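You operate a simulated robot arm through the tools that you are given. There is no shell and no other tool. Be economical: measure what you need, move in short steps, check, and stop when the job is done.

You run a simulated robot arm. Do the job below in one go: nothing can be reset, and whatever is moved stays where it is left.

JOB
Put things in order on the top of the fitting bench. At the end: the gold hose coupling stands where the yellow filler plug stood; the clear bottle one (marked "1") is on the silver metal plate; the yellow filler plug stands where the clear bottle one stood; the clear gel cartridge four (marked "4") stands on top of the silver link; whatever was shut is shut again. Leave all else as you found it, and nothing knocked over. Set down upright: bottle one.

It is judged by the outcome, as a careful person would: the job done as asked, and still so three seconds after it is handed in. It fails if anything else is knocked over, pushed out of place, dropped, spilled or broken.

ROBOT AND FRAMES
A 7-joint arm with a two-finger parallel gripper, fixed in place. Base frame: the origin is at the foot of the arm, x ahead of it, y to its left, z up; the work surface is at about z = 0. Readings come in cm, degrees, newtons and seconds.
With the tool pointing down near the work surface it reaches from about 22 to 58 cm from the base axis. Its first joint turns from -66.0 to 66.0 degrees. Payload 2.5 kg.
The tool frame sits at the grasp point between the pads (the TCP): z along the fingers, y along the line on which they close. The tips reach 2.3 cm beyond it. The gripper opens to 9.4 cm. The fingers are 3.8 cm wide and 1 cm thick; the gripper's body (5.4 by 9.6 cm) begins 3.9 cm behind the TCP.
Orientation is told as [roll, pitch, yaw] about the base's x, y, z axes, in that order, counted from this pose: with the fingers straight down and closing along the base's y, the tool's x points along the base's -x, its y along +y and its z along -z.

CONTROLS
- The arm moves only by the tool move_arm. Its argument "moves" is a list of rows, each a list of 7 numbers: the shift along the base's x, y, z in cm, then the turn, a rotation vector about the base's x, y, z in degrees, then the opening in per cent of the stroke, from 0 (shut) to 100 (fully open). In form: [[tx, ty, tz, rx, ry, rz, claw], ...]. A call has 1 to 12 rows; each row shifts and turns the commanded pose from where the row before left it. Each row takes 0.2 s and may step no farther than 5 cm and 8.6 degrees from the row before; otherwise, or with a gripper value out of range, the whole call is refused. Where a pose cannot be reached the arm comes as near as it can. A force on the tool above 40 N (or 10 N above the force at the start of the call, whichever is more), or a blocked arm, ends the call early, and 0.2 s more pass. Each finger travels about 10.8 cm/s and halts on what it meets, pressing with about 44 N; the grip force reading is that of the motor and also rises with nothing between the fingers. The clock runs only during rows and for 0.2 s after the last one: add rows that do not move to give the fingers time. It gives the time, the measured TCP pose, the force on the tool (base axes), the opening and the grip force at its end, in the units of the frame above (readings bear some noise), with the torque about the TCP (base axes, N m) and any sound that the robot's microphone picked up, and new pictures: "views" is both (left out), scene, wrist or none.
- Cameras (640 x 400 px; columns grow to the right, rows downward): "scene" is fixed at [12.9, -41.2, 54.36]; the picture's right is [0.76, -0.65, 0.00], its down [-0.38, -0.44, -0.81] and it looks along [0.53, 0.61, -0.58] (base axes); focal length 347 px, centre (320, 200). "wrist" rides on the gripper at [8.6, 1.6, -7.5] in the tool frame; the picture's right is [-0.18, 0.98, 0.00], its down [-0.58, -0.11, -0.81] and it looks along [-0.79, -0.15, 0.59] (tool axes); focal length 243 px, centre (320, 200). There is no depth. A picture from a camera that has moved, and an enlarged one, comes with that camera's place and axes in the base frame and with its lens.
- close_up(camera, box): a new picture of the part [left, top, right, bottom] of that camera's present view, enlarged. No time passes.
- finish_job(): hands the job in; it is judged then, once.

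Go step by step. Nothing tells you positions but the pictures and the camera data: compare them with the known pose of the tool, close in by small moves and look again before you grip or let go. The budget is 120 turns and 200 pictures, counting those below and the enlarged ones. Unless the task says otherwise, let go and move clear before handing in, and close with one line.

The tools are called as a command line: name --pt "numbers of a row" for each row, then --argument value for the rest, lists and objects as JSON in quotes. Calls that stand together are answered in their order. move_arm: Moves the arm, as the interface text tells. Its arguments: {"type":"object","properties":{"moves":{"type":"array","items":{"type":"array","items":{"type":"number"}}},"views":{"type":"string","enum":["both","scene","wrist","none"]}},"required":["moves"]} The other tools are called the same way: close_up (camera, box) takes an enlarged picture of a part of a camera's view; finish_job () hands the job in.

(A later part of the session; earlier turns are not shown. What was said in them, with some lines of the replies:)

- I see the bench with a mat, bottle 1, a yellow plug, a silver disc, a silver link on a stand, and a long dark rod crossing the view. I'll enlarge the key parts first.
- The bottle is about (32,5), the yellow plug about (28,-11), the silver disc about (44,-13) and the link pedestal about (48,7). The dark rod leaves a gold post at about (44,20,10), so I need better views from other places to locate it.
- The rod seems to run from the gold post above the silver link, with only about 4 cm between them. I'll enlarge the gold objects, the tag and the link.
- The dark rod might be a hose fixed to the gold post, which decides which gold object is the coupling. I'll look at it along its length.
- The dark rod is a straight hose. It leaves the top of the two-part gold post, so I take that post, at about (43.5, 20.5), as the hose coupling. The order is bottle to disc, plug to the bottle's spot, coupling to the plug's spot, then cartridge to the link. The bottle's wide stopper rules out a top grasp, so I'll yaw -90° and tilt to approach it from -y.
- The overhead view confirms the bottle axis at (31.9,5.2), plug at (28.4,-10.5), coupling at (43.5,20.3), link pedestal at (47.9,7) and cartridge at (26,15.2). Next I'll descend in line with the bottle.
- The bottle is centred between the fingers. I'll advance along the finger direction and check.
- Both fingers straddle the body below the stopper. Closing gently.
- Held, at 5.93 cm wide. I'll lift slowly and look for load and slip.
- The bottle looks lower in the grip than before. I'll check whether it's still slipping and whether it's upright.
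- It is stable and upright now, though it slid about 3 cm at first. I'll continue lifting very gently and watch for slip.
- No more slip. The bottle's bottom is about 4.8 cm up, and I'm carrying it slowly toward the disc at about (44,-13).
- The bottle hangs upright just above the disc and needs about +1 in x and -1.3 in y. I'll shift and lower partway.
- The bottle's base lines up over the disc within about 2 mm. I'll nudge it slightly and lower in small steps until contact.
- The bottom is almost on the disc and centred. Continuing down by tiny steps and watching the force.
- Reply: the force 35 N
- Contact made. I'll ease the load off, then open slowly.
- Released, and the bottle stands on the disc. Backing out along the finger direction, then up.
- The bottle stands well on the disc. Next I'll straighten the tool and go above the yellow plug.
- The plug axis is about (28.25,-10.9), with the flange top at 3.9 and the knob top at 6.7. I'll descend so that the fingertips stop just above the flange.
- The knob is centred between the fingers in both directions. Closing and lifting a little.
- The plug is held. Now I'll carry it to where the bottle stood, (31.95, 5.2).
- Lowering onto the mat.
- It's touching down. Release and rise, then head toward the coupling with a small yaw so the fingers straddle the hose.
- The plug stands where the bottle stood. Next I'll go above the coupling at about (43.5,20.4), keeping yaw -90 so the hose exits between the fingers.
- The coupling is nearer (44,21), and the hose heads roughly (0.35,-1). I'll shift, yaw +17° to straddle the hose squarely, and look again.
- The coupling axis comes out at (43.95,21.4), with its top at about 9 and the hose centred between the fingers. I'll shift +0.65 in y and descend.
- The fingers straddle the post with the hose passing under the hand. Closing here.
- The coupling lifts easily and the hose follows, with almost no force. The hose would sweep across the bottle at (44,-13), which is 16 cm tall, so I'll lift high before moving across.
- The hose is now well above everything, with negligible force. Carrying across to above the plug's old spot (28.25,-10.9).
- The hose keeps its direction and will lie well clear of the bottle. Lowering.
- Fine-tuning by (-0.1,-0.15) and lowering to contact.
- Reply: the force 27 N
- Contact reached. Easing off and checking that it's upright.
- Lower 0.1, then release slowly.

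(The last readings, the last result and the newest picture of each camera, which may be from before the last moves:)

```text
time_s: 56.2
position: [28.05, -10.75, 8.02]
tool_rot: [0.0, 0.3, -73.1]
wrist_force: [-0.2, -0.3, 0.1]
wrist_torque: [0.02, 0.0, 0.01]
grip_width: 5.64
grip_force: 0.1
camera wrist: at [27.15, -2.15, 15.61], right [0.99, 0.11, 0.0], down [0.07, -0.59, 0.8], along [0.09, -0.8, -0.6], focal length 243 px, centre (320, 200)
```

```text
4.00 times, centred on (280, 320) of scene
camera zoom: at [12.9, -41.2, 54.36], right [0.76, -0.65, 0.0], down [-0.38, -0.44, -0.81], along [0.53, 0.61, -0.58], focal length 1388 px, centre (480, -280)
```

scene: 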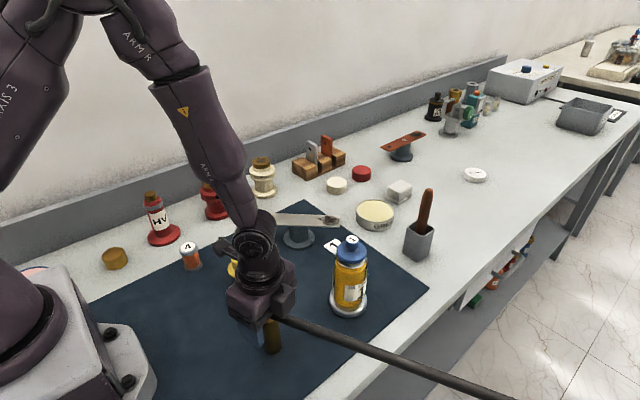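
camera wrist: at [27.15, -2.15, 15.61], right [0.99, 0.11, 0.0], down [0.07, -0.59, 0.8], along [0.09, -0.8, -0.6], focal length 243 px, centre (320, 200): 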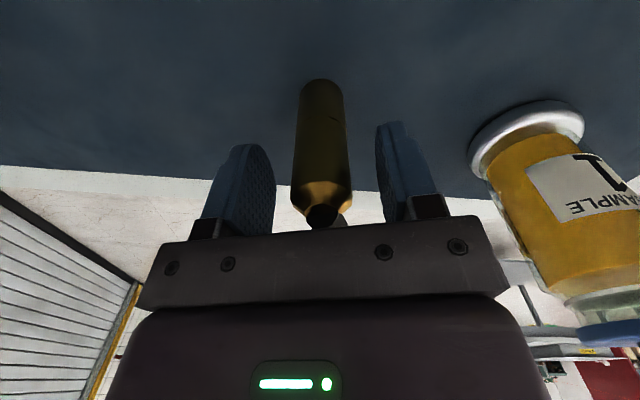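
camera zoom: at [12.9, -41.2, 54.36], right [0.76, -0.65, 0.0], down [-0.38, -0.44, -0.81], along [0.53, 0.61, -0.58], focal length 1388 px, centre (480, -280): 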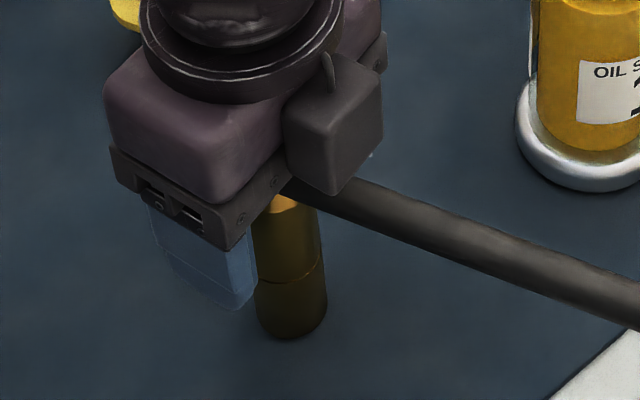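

The coupling stands on its own. Rising straight up, then over toward cartridge 4 at about (26,15.2).

move_arm --pt "0 0 1 0 0 0 60" --pt "0 0 2 0 0 0 60" --pt "0 0 3 0 0 0 60" --pt "0 0 4 0 0 0 100" --pt "-0.4 4.2 0 0 0 0 100" --pt "-0.4 4.4 0 0 0 0 100" --pt "-0.4 4.4 0 0 0 0 100" --pt "-0.4 4.4 0 0 0 0 100" --pt "-0.4 4.4 0 0 0 0 100" --pt "0 4.2 0 0 0 0 100" --pt "0 0 0 0 0 0 100"

close_up --camera "scene" --box '[210, 240, 390, 370]'

close_up --camera "wrist" --box '[180, 0, 460, 180]'

```text
time_s: 58.6
position: [26.09, 15.16, 18.15]
tool_rot: [-0.1, 0.2, -72.9]
wrist_force: [0.8, -0.7, 0.4]
wrist_torque: [0.0, 0.05, -0.01]
grip_width: 9.41
grip_force: 0.0
camera wrist: at [25.16, 23.82, 25.83], right [0.99, 0.11, 0.0], down [0.07, -0.59, 0.8], along [0.09, -0.8, -0.6], focal length 243 px, centre (320, 200)
```

scene: 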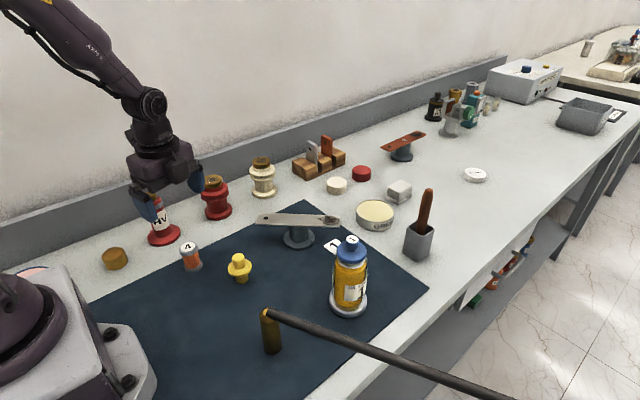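
wrist: 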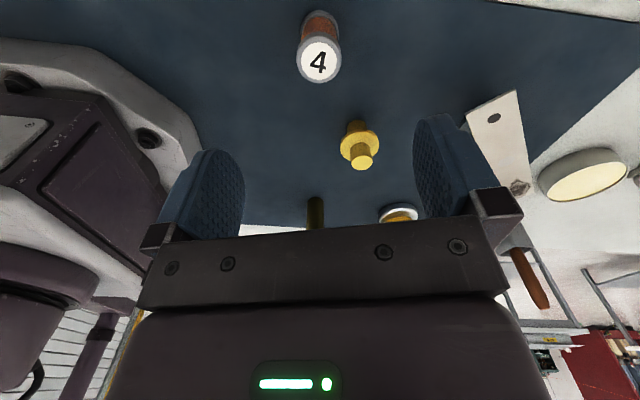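

```text
3.08 times, centred on (300, 305) of scene
camera zoom: at [12.9, -41.2, 54.36], right [0.76, -0.65, 0.0], down [-0.38, -0.44, -0.81], along [0.53, 0.61, -0.58], focal length 1068 px, centre (382, -123)
```

zoom: 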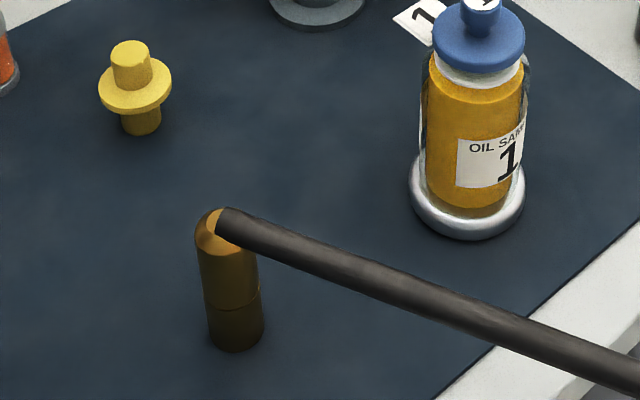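

```text
2.22 times, centred on (320, 90) of wrist
camera zoom: at [25.16, 23.82, 25.83], right [0.99, 0.11, 0.0], down [0.07, -0.59, 0.8], along [0.09, -0.8, -0.6], focal length 539 px, centre (320, 444)
```

zoom: 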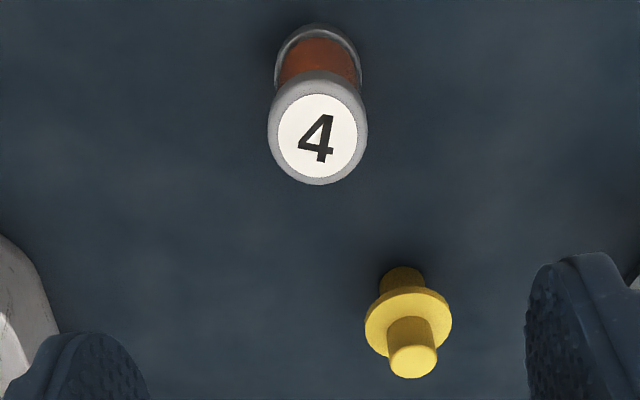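

Coupling, plug and bottle all stand properly. Cartridge 4 is at (26.05,15.1) and about 5.5 cm tall, so I'll descend around it.

move_arm --pt "0 0 -4 0 0 0 100" --pt "0 0 -4 0 0 0 90" --pt "0 0 -3 0 0 0 75" --pt "0 0 -2.5 0 0 0 70" --pt "0 0 0 0 0 0 70"

close_up --camera "scene" --box '[120, 190, 280, 310]'

```text
time_s: 59.8
position: [25.97, 15.14, 4.38]
tool_rot: [0.0, 0.2, -73.1]
wrist_force: [0.2, -0.6, 0.4]
wrist_torque: [0.0, -0.02, 0.03]
grip_width: 6.59
grip_force: 0.0
camera wrist: at [25.16, 23.92, 12.02], right [0.99, 0.11, 0.0], down [0.07, -0.59, 0.8], along [0.09, -0.8, -0.6], focal length 243 px, centre (320, 200)
```

scene: 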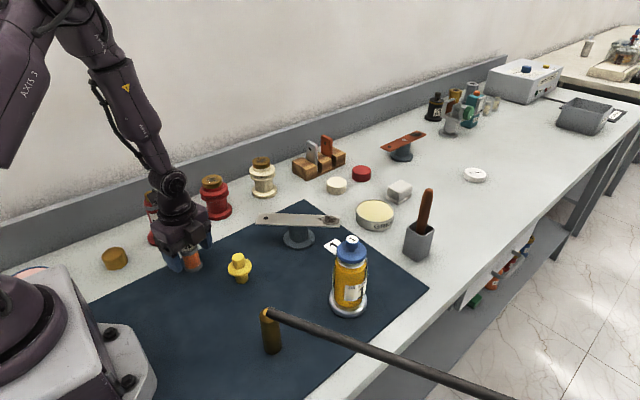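
wrist: 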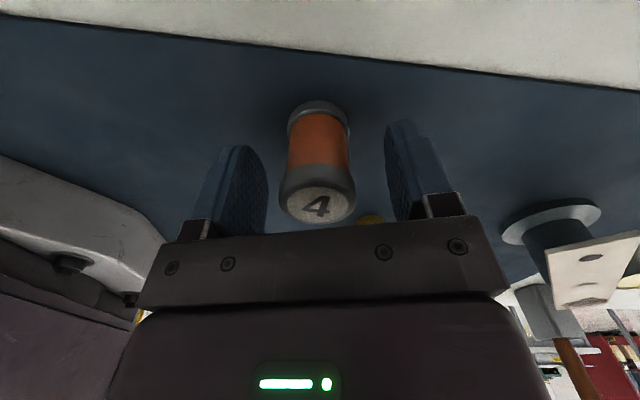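

```text
3.33 times, centred on (200, 250) of scene
camera zoom: at [12.9, -41.2, 54.36], right [0.76, -0.65, 0.0], down [-0.38, -0.44, -0.81], along [0.53, 0.61, -0.58], focal length 1157 px, centre (720, 33)
```

zoom: 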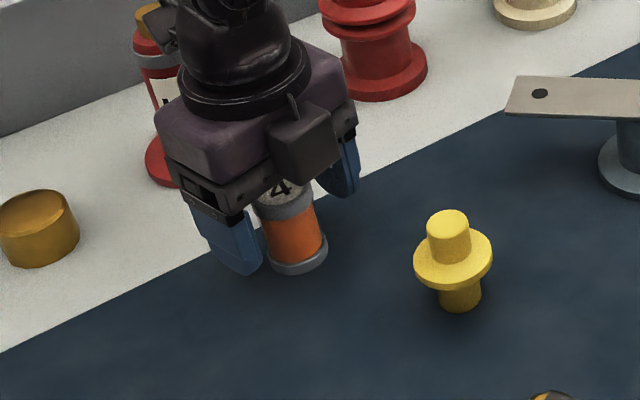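

Centred. Closing on the cartridge and lifting gently.

move_arm --pt "0 0 0 0 0 0 55" --pt "0 0 0 0 0 0 45" --pt "0 0 0 0 0 0 35" --pt "0 0 0 0 0 0 25" --pt "0 0 0 0 0 0 25" --views "none"

move_arm --pt "0 0 0.3 0 0 0 20" --pt "0 0 0.6 0 0 0 20" --pt "0 0 1 0 0 0 20" --pt "0 0 1 0 0 0 20" --pt "0 0 0 0 0 0 20"

close_up --camera "scene" --box '[120, 190, 280, 310]'

```text
time_s: 61.0
position: [26.06, 15.21, 4.5]
tool_rot: [0.1, 0.3, -73.2]
wrist_force: [0.6, 0.1, 0.7]
wrist_torque: [0.0, 0.0, -0.01]
grip_width: 3.43
grip_force: 43.7
```

```text
time_s: 62.2
position: [26.12, 15.15, 7.31]
tool_rot: [0.0, 0.3, -73.0]
wrist_force: [-0.5, -0.3, -0.1]
wrist_torque: [-0.02, 0.02, -0.01]
grip_width: 3.43
grip_force: 43.8
camera wrist: at [25.23, 23.88, 15.06], right [0.99, 0.11, 0.0], down [0.07, -0.59, 0.8], along [0.09, -0.8, -0.6], focal length 243 px, centre (320, 200)
```

scene: 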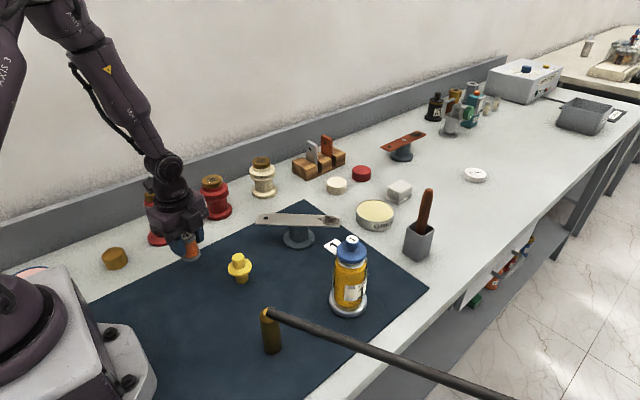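
wrist: 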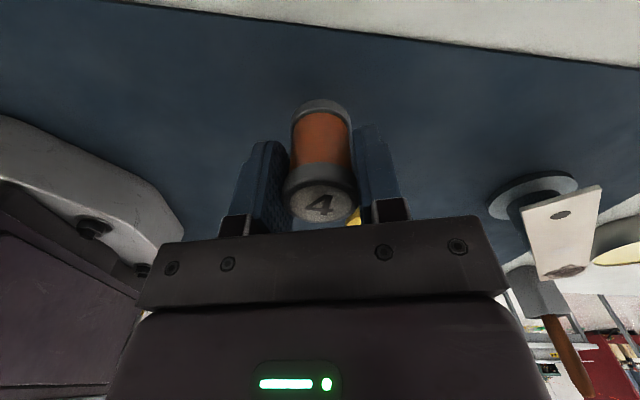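

```text
3.33 times, centred on (200, 250) of scene
camera zoom: at [12.9, -41.2, 54.36], right [0.76, -0.65, 0.0], down [-0.38, -0.44, -0.81], along [0.53, 0.61, -0.58], focal length 1157 px, centre (720, 33)
```

zoom: 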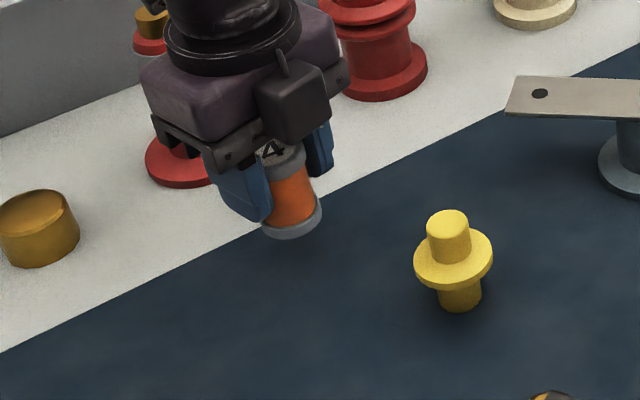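

Held upright. Raising, then moving over the link's pedestal at about (47.9, 7).

move_arm --pt "0 0 2 0 0 0 20" --pt "0 0 3 0 0 0 20" --pt "0 0 3 0 0 0 20" --pt "1.4 -0.5 1 0 0 0 20" --pt "2.8 -1 0 0 0 0 20" --pt "2.8 -1 0 0 0 0 20" --pt "2.8 -1 0 0 0 0 20" --pt "2.8 -1 0 0 0 0 20" --pt "2.8 -1.1 0 0 0 0 20" --pt "2.8 -1.1 0 0 0 0 20" --pt "2.4 -0.9 0 0 0 0 20" --pt "1.2 -0.5 0 0 0 0 20" --views "none"

move_arm --pt "0 0 -1 0 0 0 20" --pt "0 0 0 0 0 0 20"

close_up --camera "scene" --box '[220, 130, 380, 260]'

close_up --camera "wrist" --box '[200, 20, 480, 240]'

```text
time_s: 64.8
position: [47.88, 7.02, 16.5]
tool_rot: [0.0, 0.3, -73.1]
wrist_force: [-0.6, -0.3, -1.1]
wrist_torque: [-0.03, 0.01, 0.04]
grip_width: 3.42
grip_force: 44.0
```

```text
time_s: 65.4
position: [47.99, 7.09, 15.38]
tool_rot: [-0.1, 0.3, -73.0]
wrist_force: [0.0, 0.3, -1.0]
wrist_torque: [0.01, -0.02, 0.0]
grip_width: 3.42
grip_force: 44.0
camera wrist: at [47.0, 15.69, 22.97], right [0.99, 0.11, 0.0], down [0.07, -0.59, 0.8], along [0.09, -0.8, -0.6], focal length 243 px, centre (320, 200)
```

scene: 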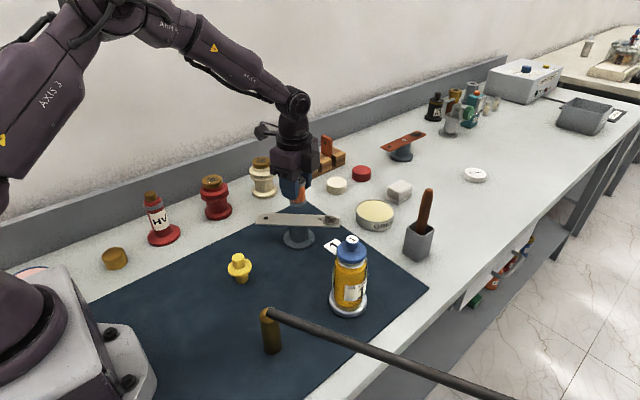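
wrist: 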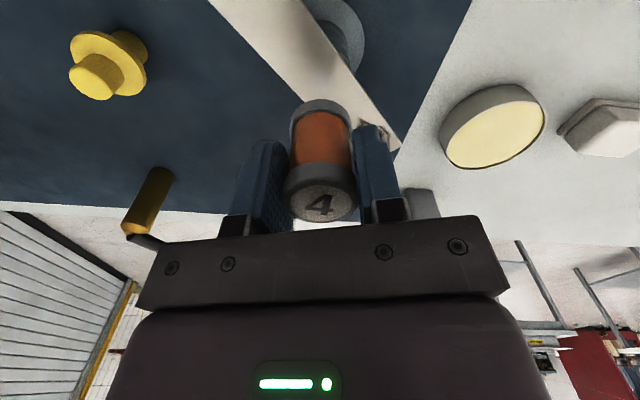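

```text
3.08 times, centred on (300, 195) of scene
camera zoom: at [12.9, -41.2, 54.36], right [0.76, -0.65, 0.0], down [-0.38, -0.44, -0.81], along [0.53, 0.61, -0.58], focal length 1068 px, centre (382, 215)
```

zoom: 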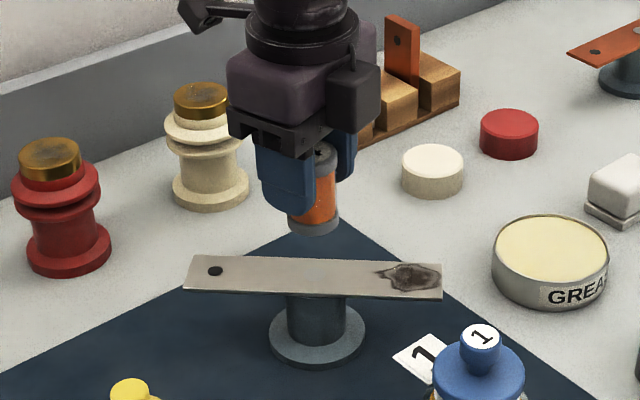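

```text
1.82 times, centred on (340, 130) of wrist
camera zoom: at [47.0, 15.69, 22.97], right [0.99, 0.11, 0.0], down [0.07, -0.59, 0.8], along [0.09, -0.8, -0.6], focal length 441 px, centre (284, 327)
```

zoom: 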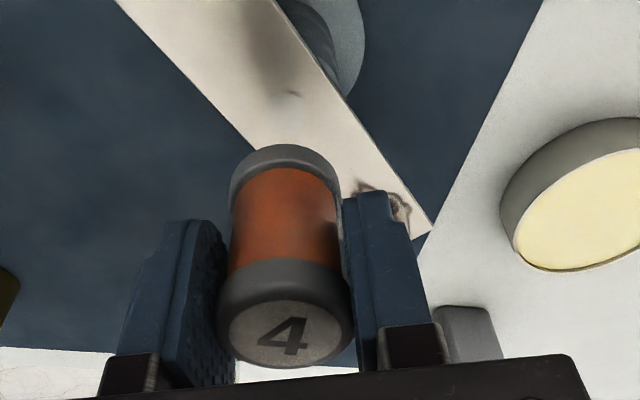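

The drop point is nearly right above the link's centre (48.1,6.7). I'll make a small shift and descend to just above it.

move_arm --pt "0.1 -0.3 0 0 0 0 20" --pt "0 0 -1.2 0 0 0 20" --pt "0 0 -1.2 0 0 0 20" --pt "0 0 -1 0 0 0 20" --pt "0 0 0 0 0 0 20"

close_up --camera "scene" --box '[240, 160, 360, 250]'

close_up --camera "wrist" --box '[200, 20, 480, 240]'

```text
time_s: 66.6
position: [47.96, 6.84, 12.0]
tool_rot: [0.0, 0.3, -73.0]
wrist_force: [-1.0, 0.0, -0.6]
wrist_torque: [0.02, 0.0, -0.01]
grip_width: 3.38
grip_force: 44.0
camera wrist: at [47.05, 15.47, 19.53], right [0.99, 0.11, 0.0], down [0.07, -0.59, 0.8], along [0.09, -0.8, -0.6], focal length 243 px, centre (320, 200)
```

scene: 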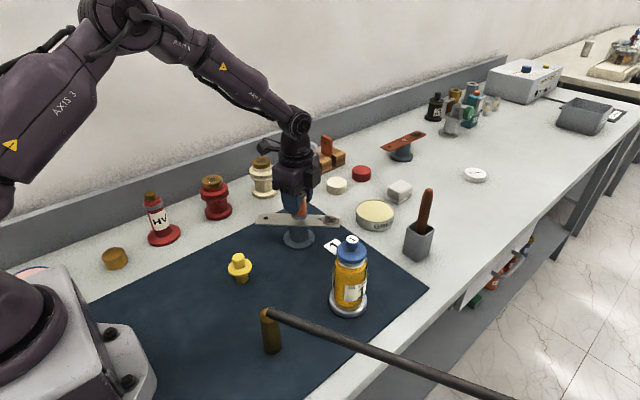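
wrist: 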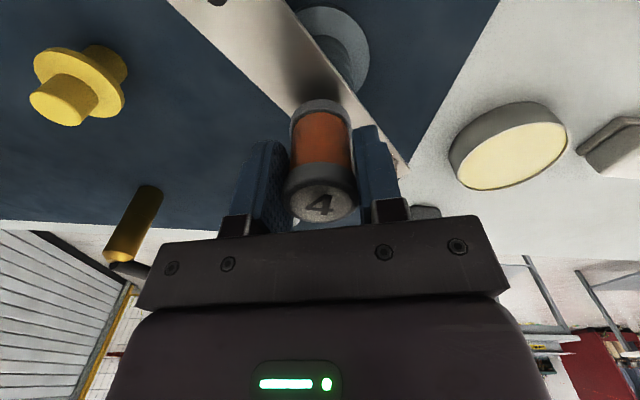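

```text
4.44 times, centred on (300, 205) of scene
camera zoom: at [12.9, -41.2, 54.36], right [0.76, -0.65, 0.0], down [-0.38, -0.44, -0.81], along [0.53, 0.61, -0.58], focal length 1543 px, centre (409, 178)
```

zoom: 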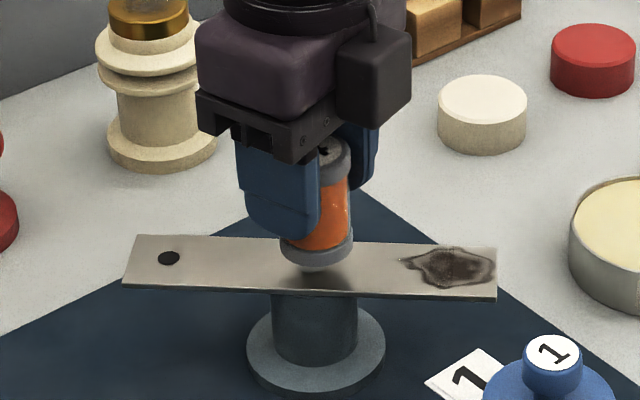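

```text
1.82 times, centred on (340, 130) of wrist
camera zoom: at [47.05, 15.47, 19.53], right [0.99, 0.11, 0.0], down [0.07, -0.59, 0.8], along [0.09, -0.8, -0.6], focal length 441 px, centre (284, 327)
```

zoom: 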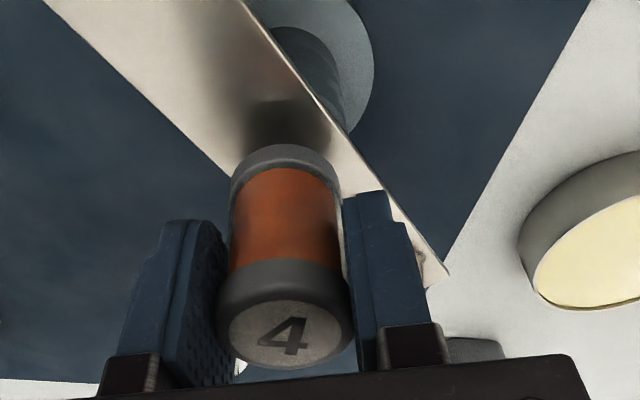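

About 1 cm above the link. I'll shift (+0.2,+0.2) and creep down until contact.

move_arm --pt "0.2 0.2 -0.3 0 0 0 20" --pt "0 0 -0.3 0 0 0 20" --pt "0 0 -0.15 0 0 0 20" --pt "0 0 0 0 0 0 20" --views "none"

close_up --camera "scene" --box '[240, 160, 360, 250]'

```text
time_s: 67.6
position: [48.14, 7.05, 11.06]
tool_rot: [0.0, 0.2, -73.1]
wrist_force: [0.1, -0.2, -1.1]
wrist_torque: [0.01, 0.03, 0.01]
grip_width: 3.39
grip_force: 43.4
```

```text
4.44 times, centred on (300, 205) of scene
camera zoom: at [12.9, -41.2, 54.36], right [0.76, -0.65, 0.0], down [-0.38, -0.44, -0.81], along [0.53, 0.61, -0.58], focal length 1543 px, centre (409, 178)
```

zoom: 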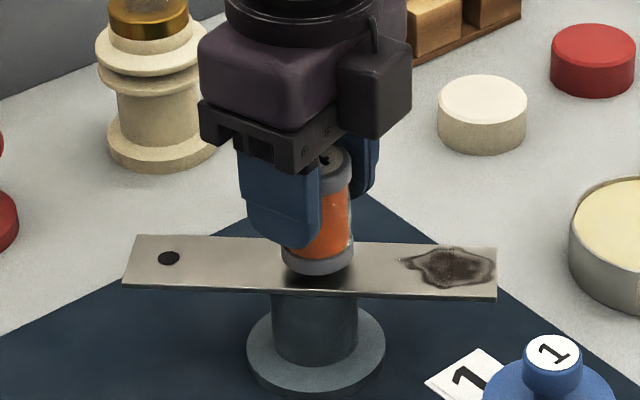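

move_arm --pt "0 0 -0.12 0 0 0 20" --pt "0 0 0 0 0 0 20" --views "none"

move_arm --pt "0 0 -0.12 0 0 0 20" --pt "0 0 0 0 0 0 20" --views "none"

close_up --camera "scene" --box '[240, 160, 360, 250]'

```text
time_s: 68.2
position: [48.16, 7.03, 11.11]
tool_rot: [0.0, 0.3, -72.9]
wrist_force: [0.6, -0.7, -0.7]
wrist_torque: [0.01, -0.01, -0.01]
grip_width: 3.4
grip_force: 44.1
```

```text
time_s: 68.8
position: [48.06, 7.11, 10.96]
tool_rot: [0.0, 0.4, -73.0]
wrist_force: [-0.3, 0.3, -0.8]
wrist_torque: [0.01, 0.01, 0.0]
grip_width: 3.42
grip_force: 44.1
```

```text
4.44 times, centred on (300, 205) of scene
camera zoom: at [12.9, -41.2, 54.36], right [0.76, -0.65, 0.0], down [-0.38, -0.44, -0.81], along [0.53, 0.61, -0.58], focal length 1543 px, centre (409, 178)
```

zoom: 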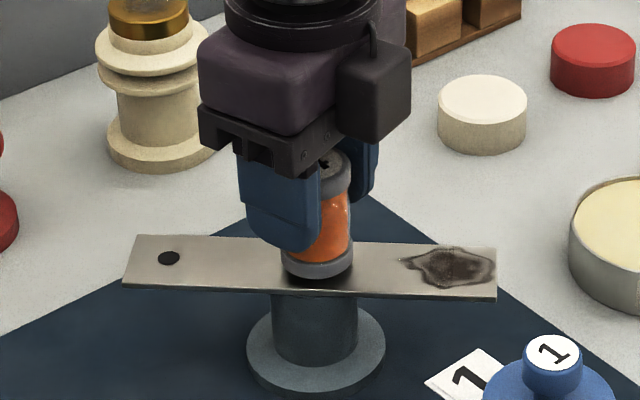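

Still a sliver of gap. I'll keep creeping down.

move_arm --pt "0 0 -0.1 0 0 0 20" --pt "0 0 0 0 0 0 20" --views "none"

move_arm --pt "0 0 -0.1 0 0 0 20" --pt "0 0 0 0 0 0 20" --views "none"

close_up --camera "scene" --box '[240, 160, 360, 250]'

```text
time_s: 69.4
position: [48.11, 6.9, 10.93]
tool_rot: [0.0, 0.3, -73.0]
wrist_force: [-0.3, 0.6, -1.2]
wrist_torque: [0.0, 0.01, -0.03]
grip_width: 3.4
grip_force: 43.8
```

```text
time_s: 70.0
position: [48.25, 7.14, 10.89]
tool_rot: [0.0, 0.3, -73.1]
wrist_force: [0.7, 0.0, -0.5]
wrist_torque: [0.02, 0.0, -0.04]
grip_width: 3.43
grip_force: 44.0
```

```text
4.44 times, centred on (300, 205) of scene
camera zoom: at [12.9, -41.2, 54.36], right [0.76, -0.65, 0.0], down [-0.38, -0.44, -0.81], along [0.53, 0.61, -0.58], focal length 1543 px, centre (409, 178)
```

zoom: 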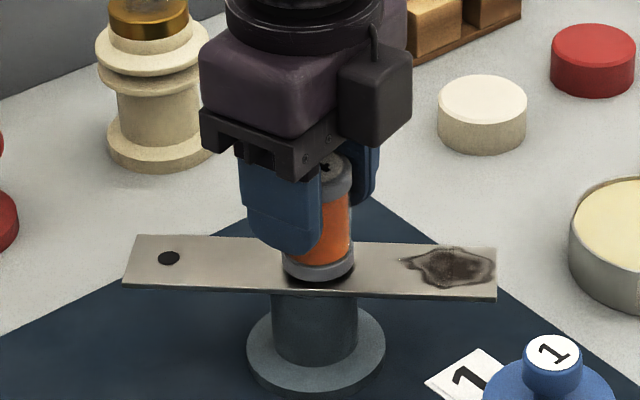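

move_arm --pt "0 0 -0.1 0 0 0 20" --pt "0 0 0 0 0 0 20" --views "none"

move_arm --pt "0 0 -0.1 0 0 0 20" --pt "0 0 0 0 0 0 20" --views "none"

```text
time_s: 70.6
position: [48.18, 7.03, 10.82]
tool_rot: [0.0, 0.3, -73.2]
wrist_force: [0.0, -0.1, -1.0]
wrist_torque: [0.01, -0.01, -0.02]
grip_width: 3.4
grip_force: 43.9
```

```text
time_s: 71.2
position: [48.02, 7.01, 10.7]
tool_rot: [0.1, 0.2, -73.1]
wrist_force: [0.8, -0.3, 0.0]
wrist_torque: [0.03, 0.04, -0.02]
grip_width: 3.38
grip_force: 43.7
```

move_arm --pt "0 0 -0.08 0 0 0 20" --pt "0 0 0 0 0 0 20" --views "none"

close_up --camera "scene" --box '[240, 160, 360, 250]'

```text
time_s: 71.8
position: [48.22, 6.99, 10.51]
tool_rot: [-0.1, 0.3, -73.0]
wrist_force: [-0.5, 0.5, -2.0]
wrist_torque: [-0.01, 0.03, 0.03]
grip_width: 3.39
grip_force: 43.9
```

```text
4.44 times, centred on (300, 205) of scene
camera zoom: at [12.9, -41.2, 54.36], right [0.76, -0.65, 0.0], down [-0.38, -0.44, -0.81], along [0.53, 0.61, -0.58], focal length 1543 px, centre (409, 178)
```

zoom: 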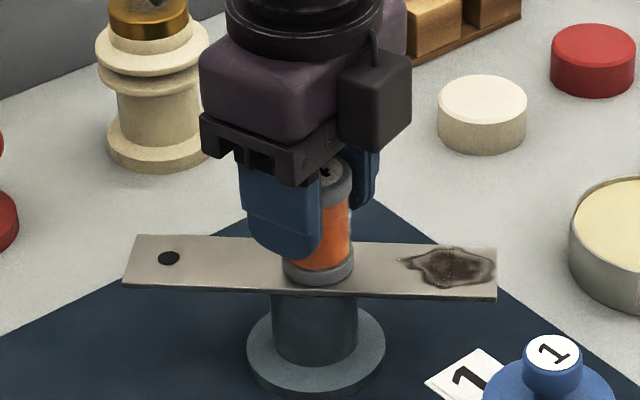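

Nearly touching and centred on the link. One or two more tiny steps.

move_arm --pt "0 0 -0.07 0 0 0 20" --pt "0 0 0 0 0 0 20" --views "none"

move_arm --pt "0 0 -0.07 0 0 0 20" --pt "0 0 0 0 0 0 20" --views "none"

```text
time_s: 72.4
position: [48.29, 7.05, 10.47]
tool_rot: [0.0, 0.3, -73.2]
wrist_force: [0.1, 0.4, 1.1]
wrist_torque: [0.01, 0.05, 0.03]
grip_width: 3.41
grip_force: 44.1
```

```text
time_s: 73.0
position: [48.23, 7.0, 10.42]
tool_rot: [0.0, 0.3, -73.0]
wrist_force: [-2.8, -0.1, 10.5]
wrist_torque: [0.0, 0.18, -0.03]
grip_width: 3.41
grip_force: 44.3
```

Contact made at about 10 N. Easing and releasing slowly.

move_arm --pt "0 0 0.06 0 0 0 20" --pt "0 0 0 0 0 0 33" --pt "0 0 0 0 0 0 38" --pt "0 0 0 0 0 0 42" --pt "0 0 0 0 0 0 55" --pt "0 0 0 0 0 0 70" --pt "0 0 0 0 0 0 70"

close_up --camera "scene" --box '[240, 160, 360, 250]'

```text
time_s: 74.6
position: [48.25, 6.88, 10.45]
tool_rot: [0.0, 0.2, -73.1]
wrist_force: [-0.5, 0.4, -0.1]
wrist_torque: [0.0, 0.02, -0.02]
grip_width: 6.57
grip_force: 0.0
camera wrist: at [47.26, 15.69, 18.06], right [0.99, 0.11, 0.0], down [0.07, -0.59, 0.8], along [0.09, -0.8, -0.6], focal length 243 px, centre (320, 200)
```

scene: 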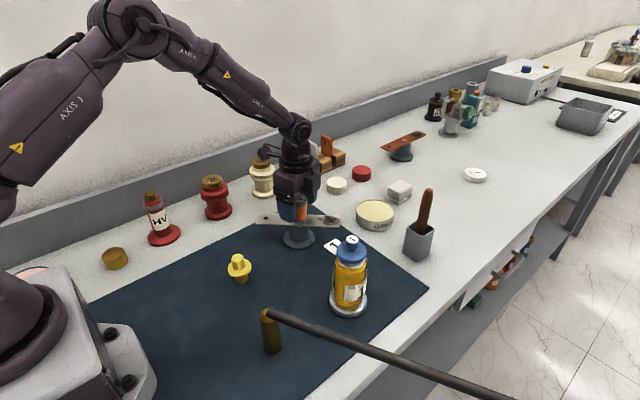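
wrist: 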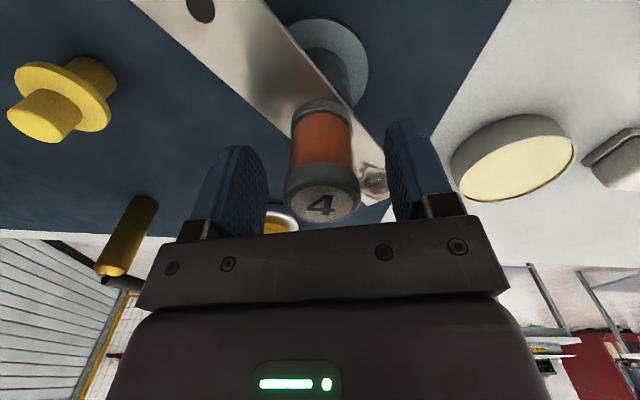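

```text
4.44 times, centred on (300, 205) of scene
camera zoom: at [12.9, -41.2, 54.36], right [0.76, -0.65, 0.0], down [-0.38, -0.44, -0.81], along [0.53, 0.61, -0.58], focal length 1543 px, centre (409, 178)
```

zoom: 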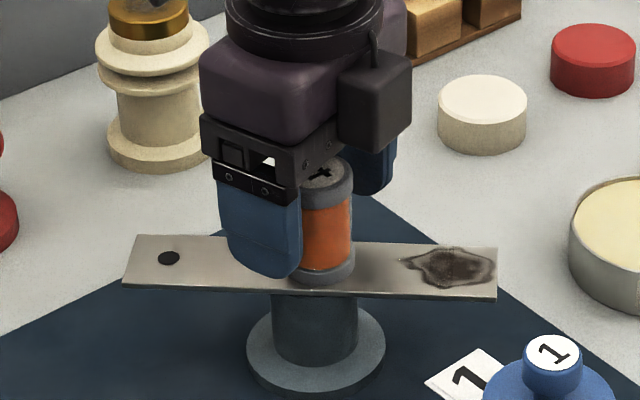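

The cartridge stands on the link. Rising straight up and clear, then a final check.

move_arm --pt "0 0 1 0 0 0 70" --pt "0 0 2 0 0 0 70" --pt "0 0 3 0 0 0 70" --pt "0 0 4 0 0 0 80" --pt "0 0 4 0 0 0 80" --pt "-3 2 3 0 0 0 80" --pt "-3 2 0 0 0 0 80" --pt "-3 2 0 0 0 0 80" --pt "0 0 0 0 0 0 80"

close_up --camera "scene" --box '[200, 160, 400, 300]'

close_up --camera "scene" --box '[200, 230, 400, 370]'

```text
time_s: 76.6
position: [39.14, 12.85, 27.39]
tool_rot: [0.1, 0.4, -73.1]
wrist_force: [1.3, -0.5, 0.3]
wrist_torque: [0.02, 0.0, -0.01]
grip_width: 7.51
grip_force: 0.0
camera wrist: at [38.19, 21.51, 34.99], right [0.99, 0.11, 0.0], down [0.07, -0.59, 0.8], along [0.09, -0.8, -0.6], focal length 243 px, centre (320, 200)
```

scene: 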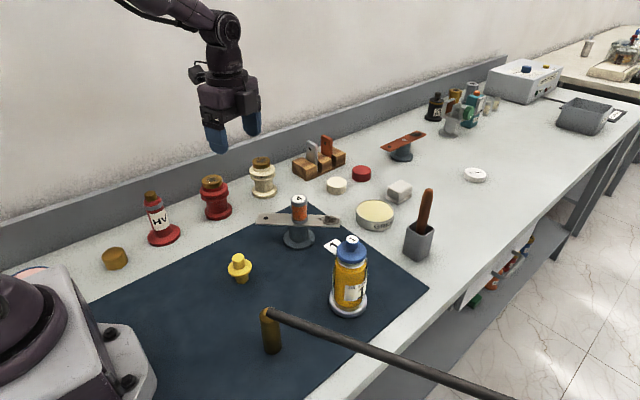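
wrist: 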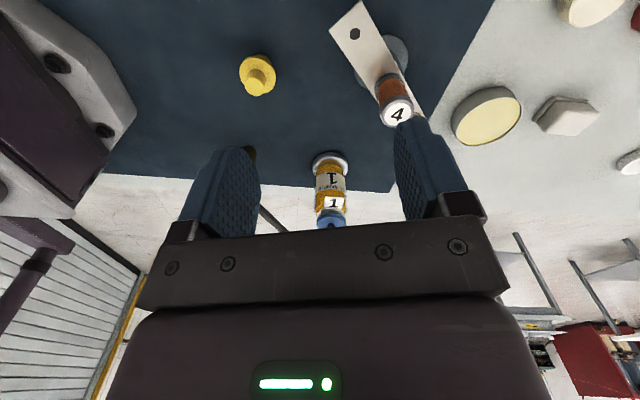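

```text
2.86 times, centred on (300, 230) of scene
camera zoom: at [12.9, -41.2, 54.36], right [0.76, -0.65, 0.0], down [-0.38, -0.44, -0.81], along [0.53, 0.61, -0.58], focal length 992 px, centre (377, 114)
```

zoom: 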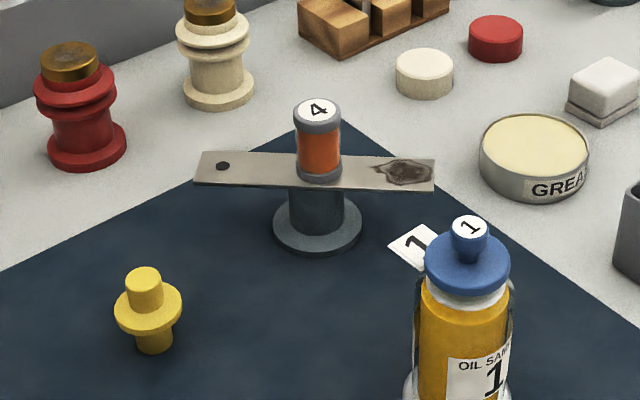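

```text
2.86 times, centred on (300, 300) of scene
camera zoom: at [12.9, -41.2, 54.36], right [0.76, -0.65, 0.0], down [-0.38, -0.44, -0.81], along [0.53, 0.61, -0.58], focal length 992 px, centre (377, -86)
```

zoom: 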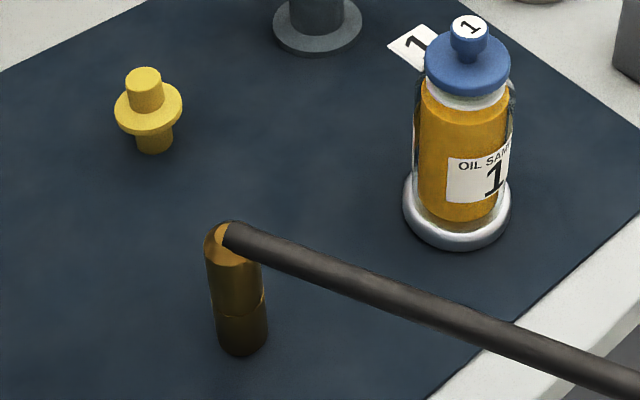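

Everything is in place: the coupling's base sits where the plug's base was, and the gripper is empty and clear. Handing in.

finish_job

```text
The job is handed in.
```

The job is done and handed in: the coupling stands where the plug was, the plug stands where bottle 1 was, bottle 1 is upright on the silver plate, and cartridge 4 stands on the silver link. Nothing was opened or knocked over.
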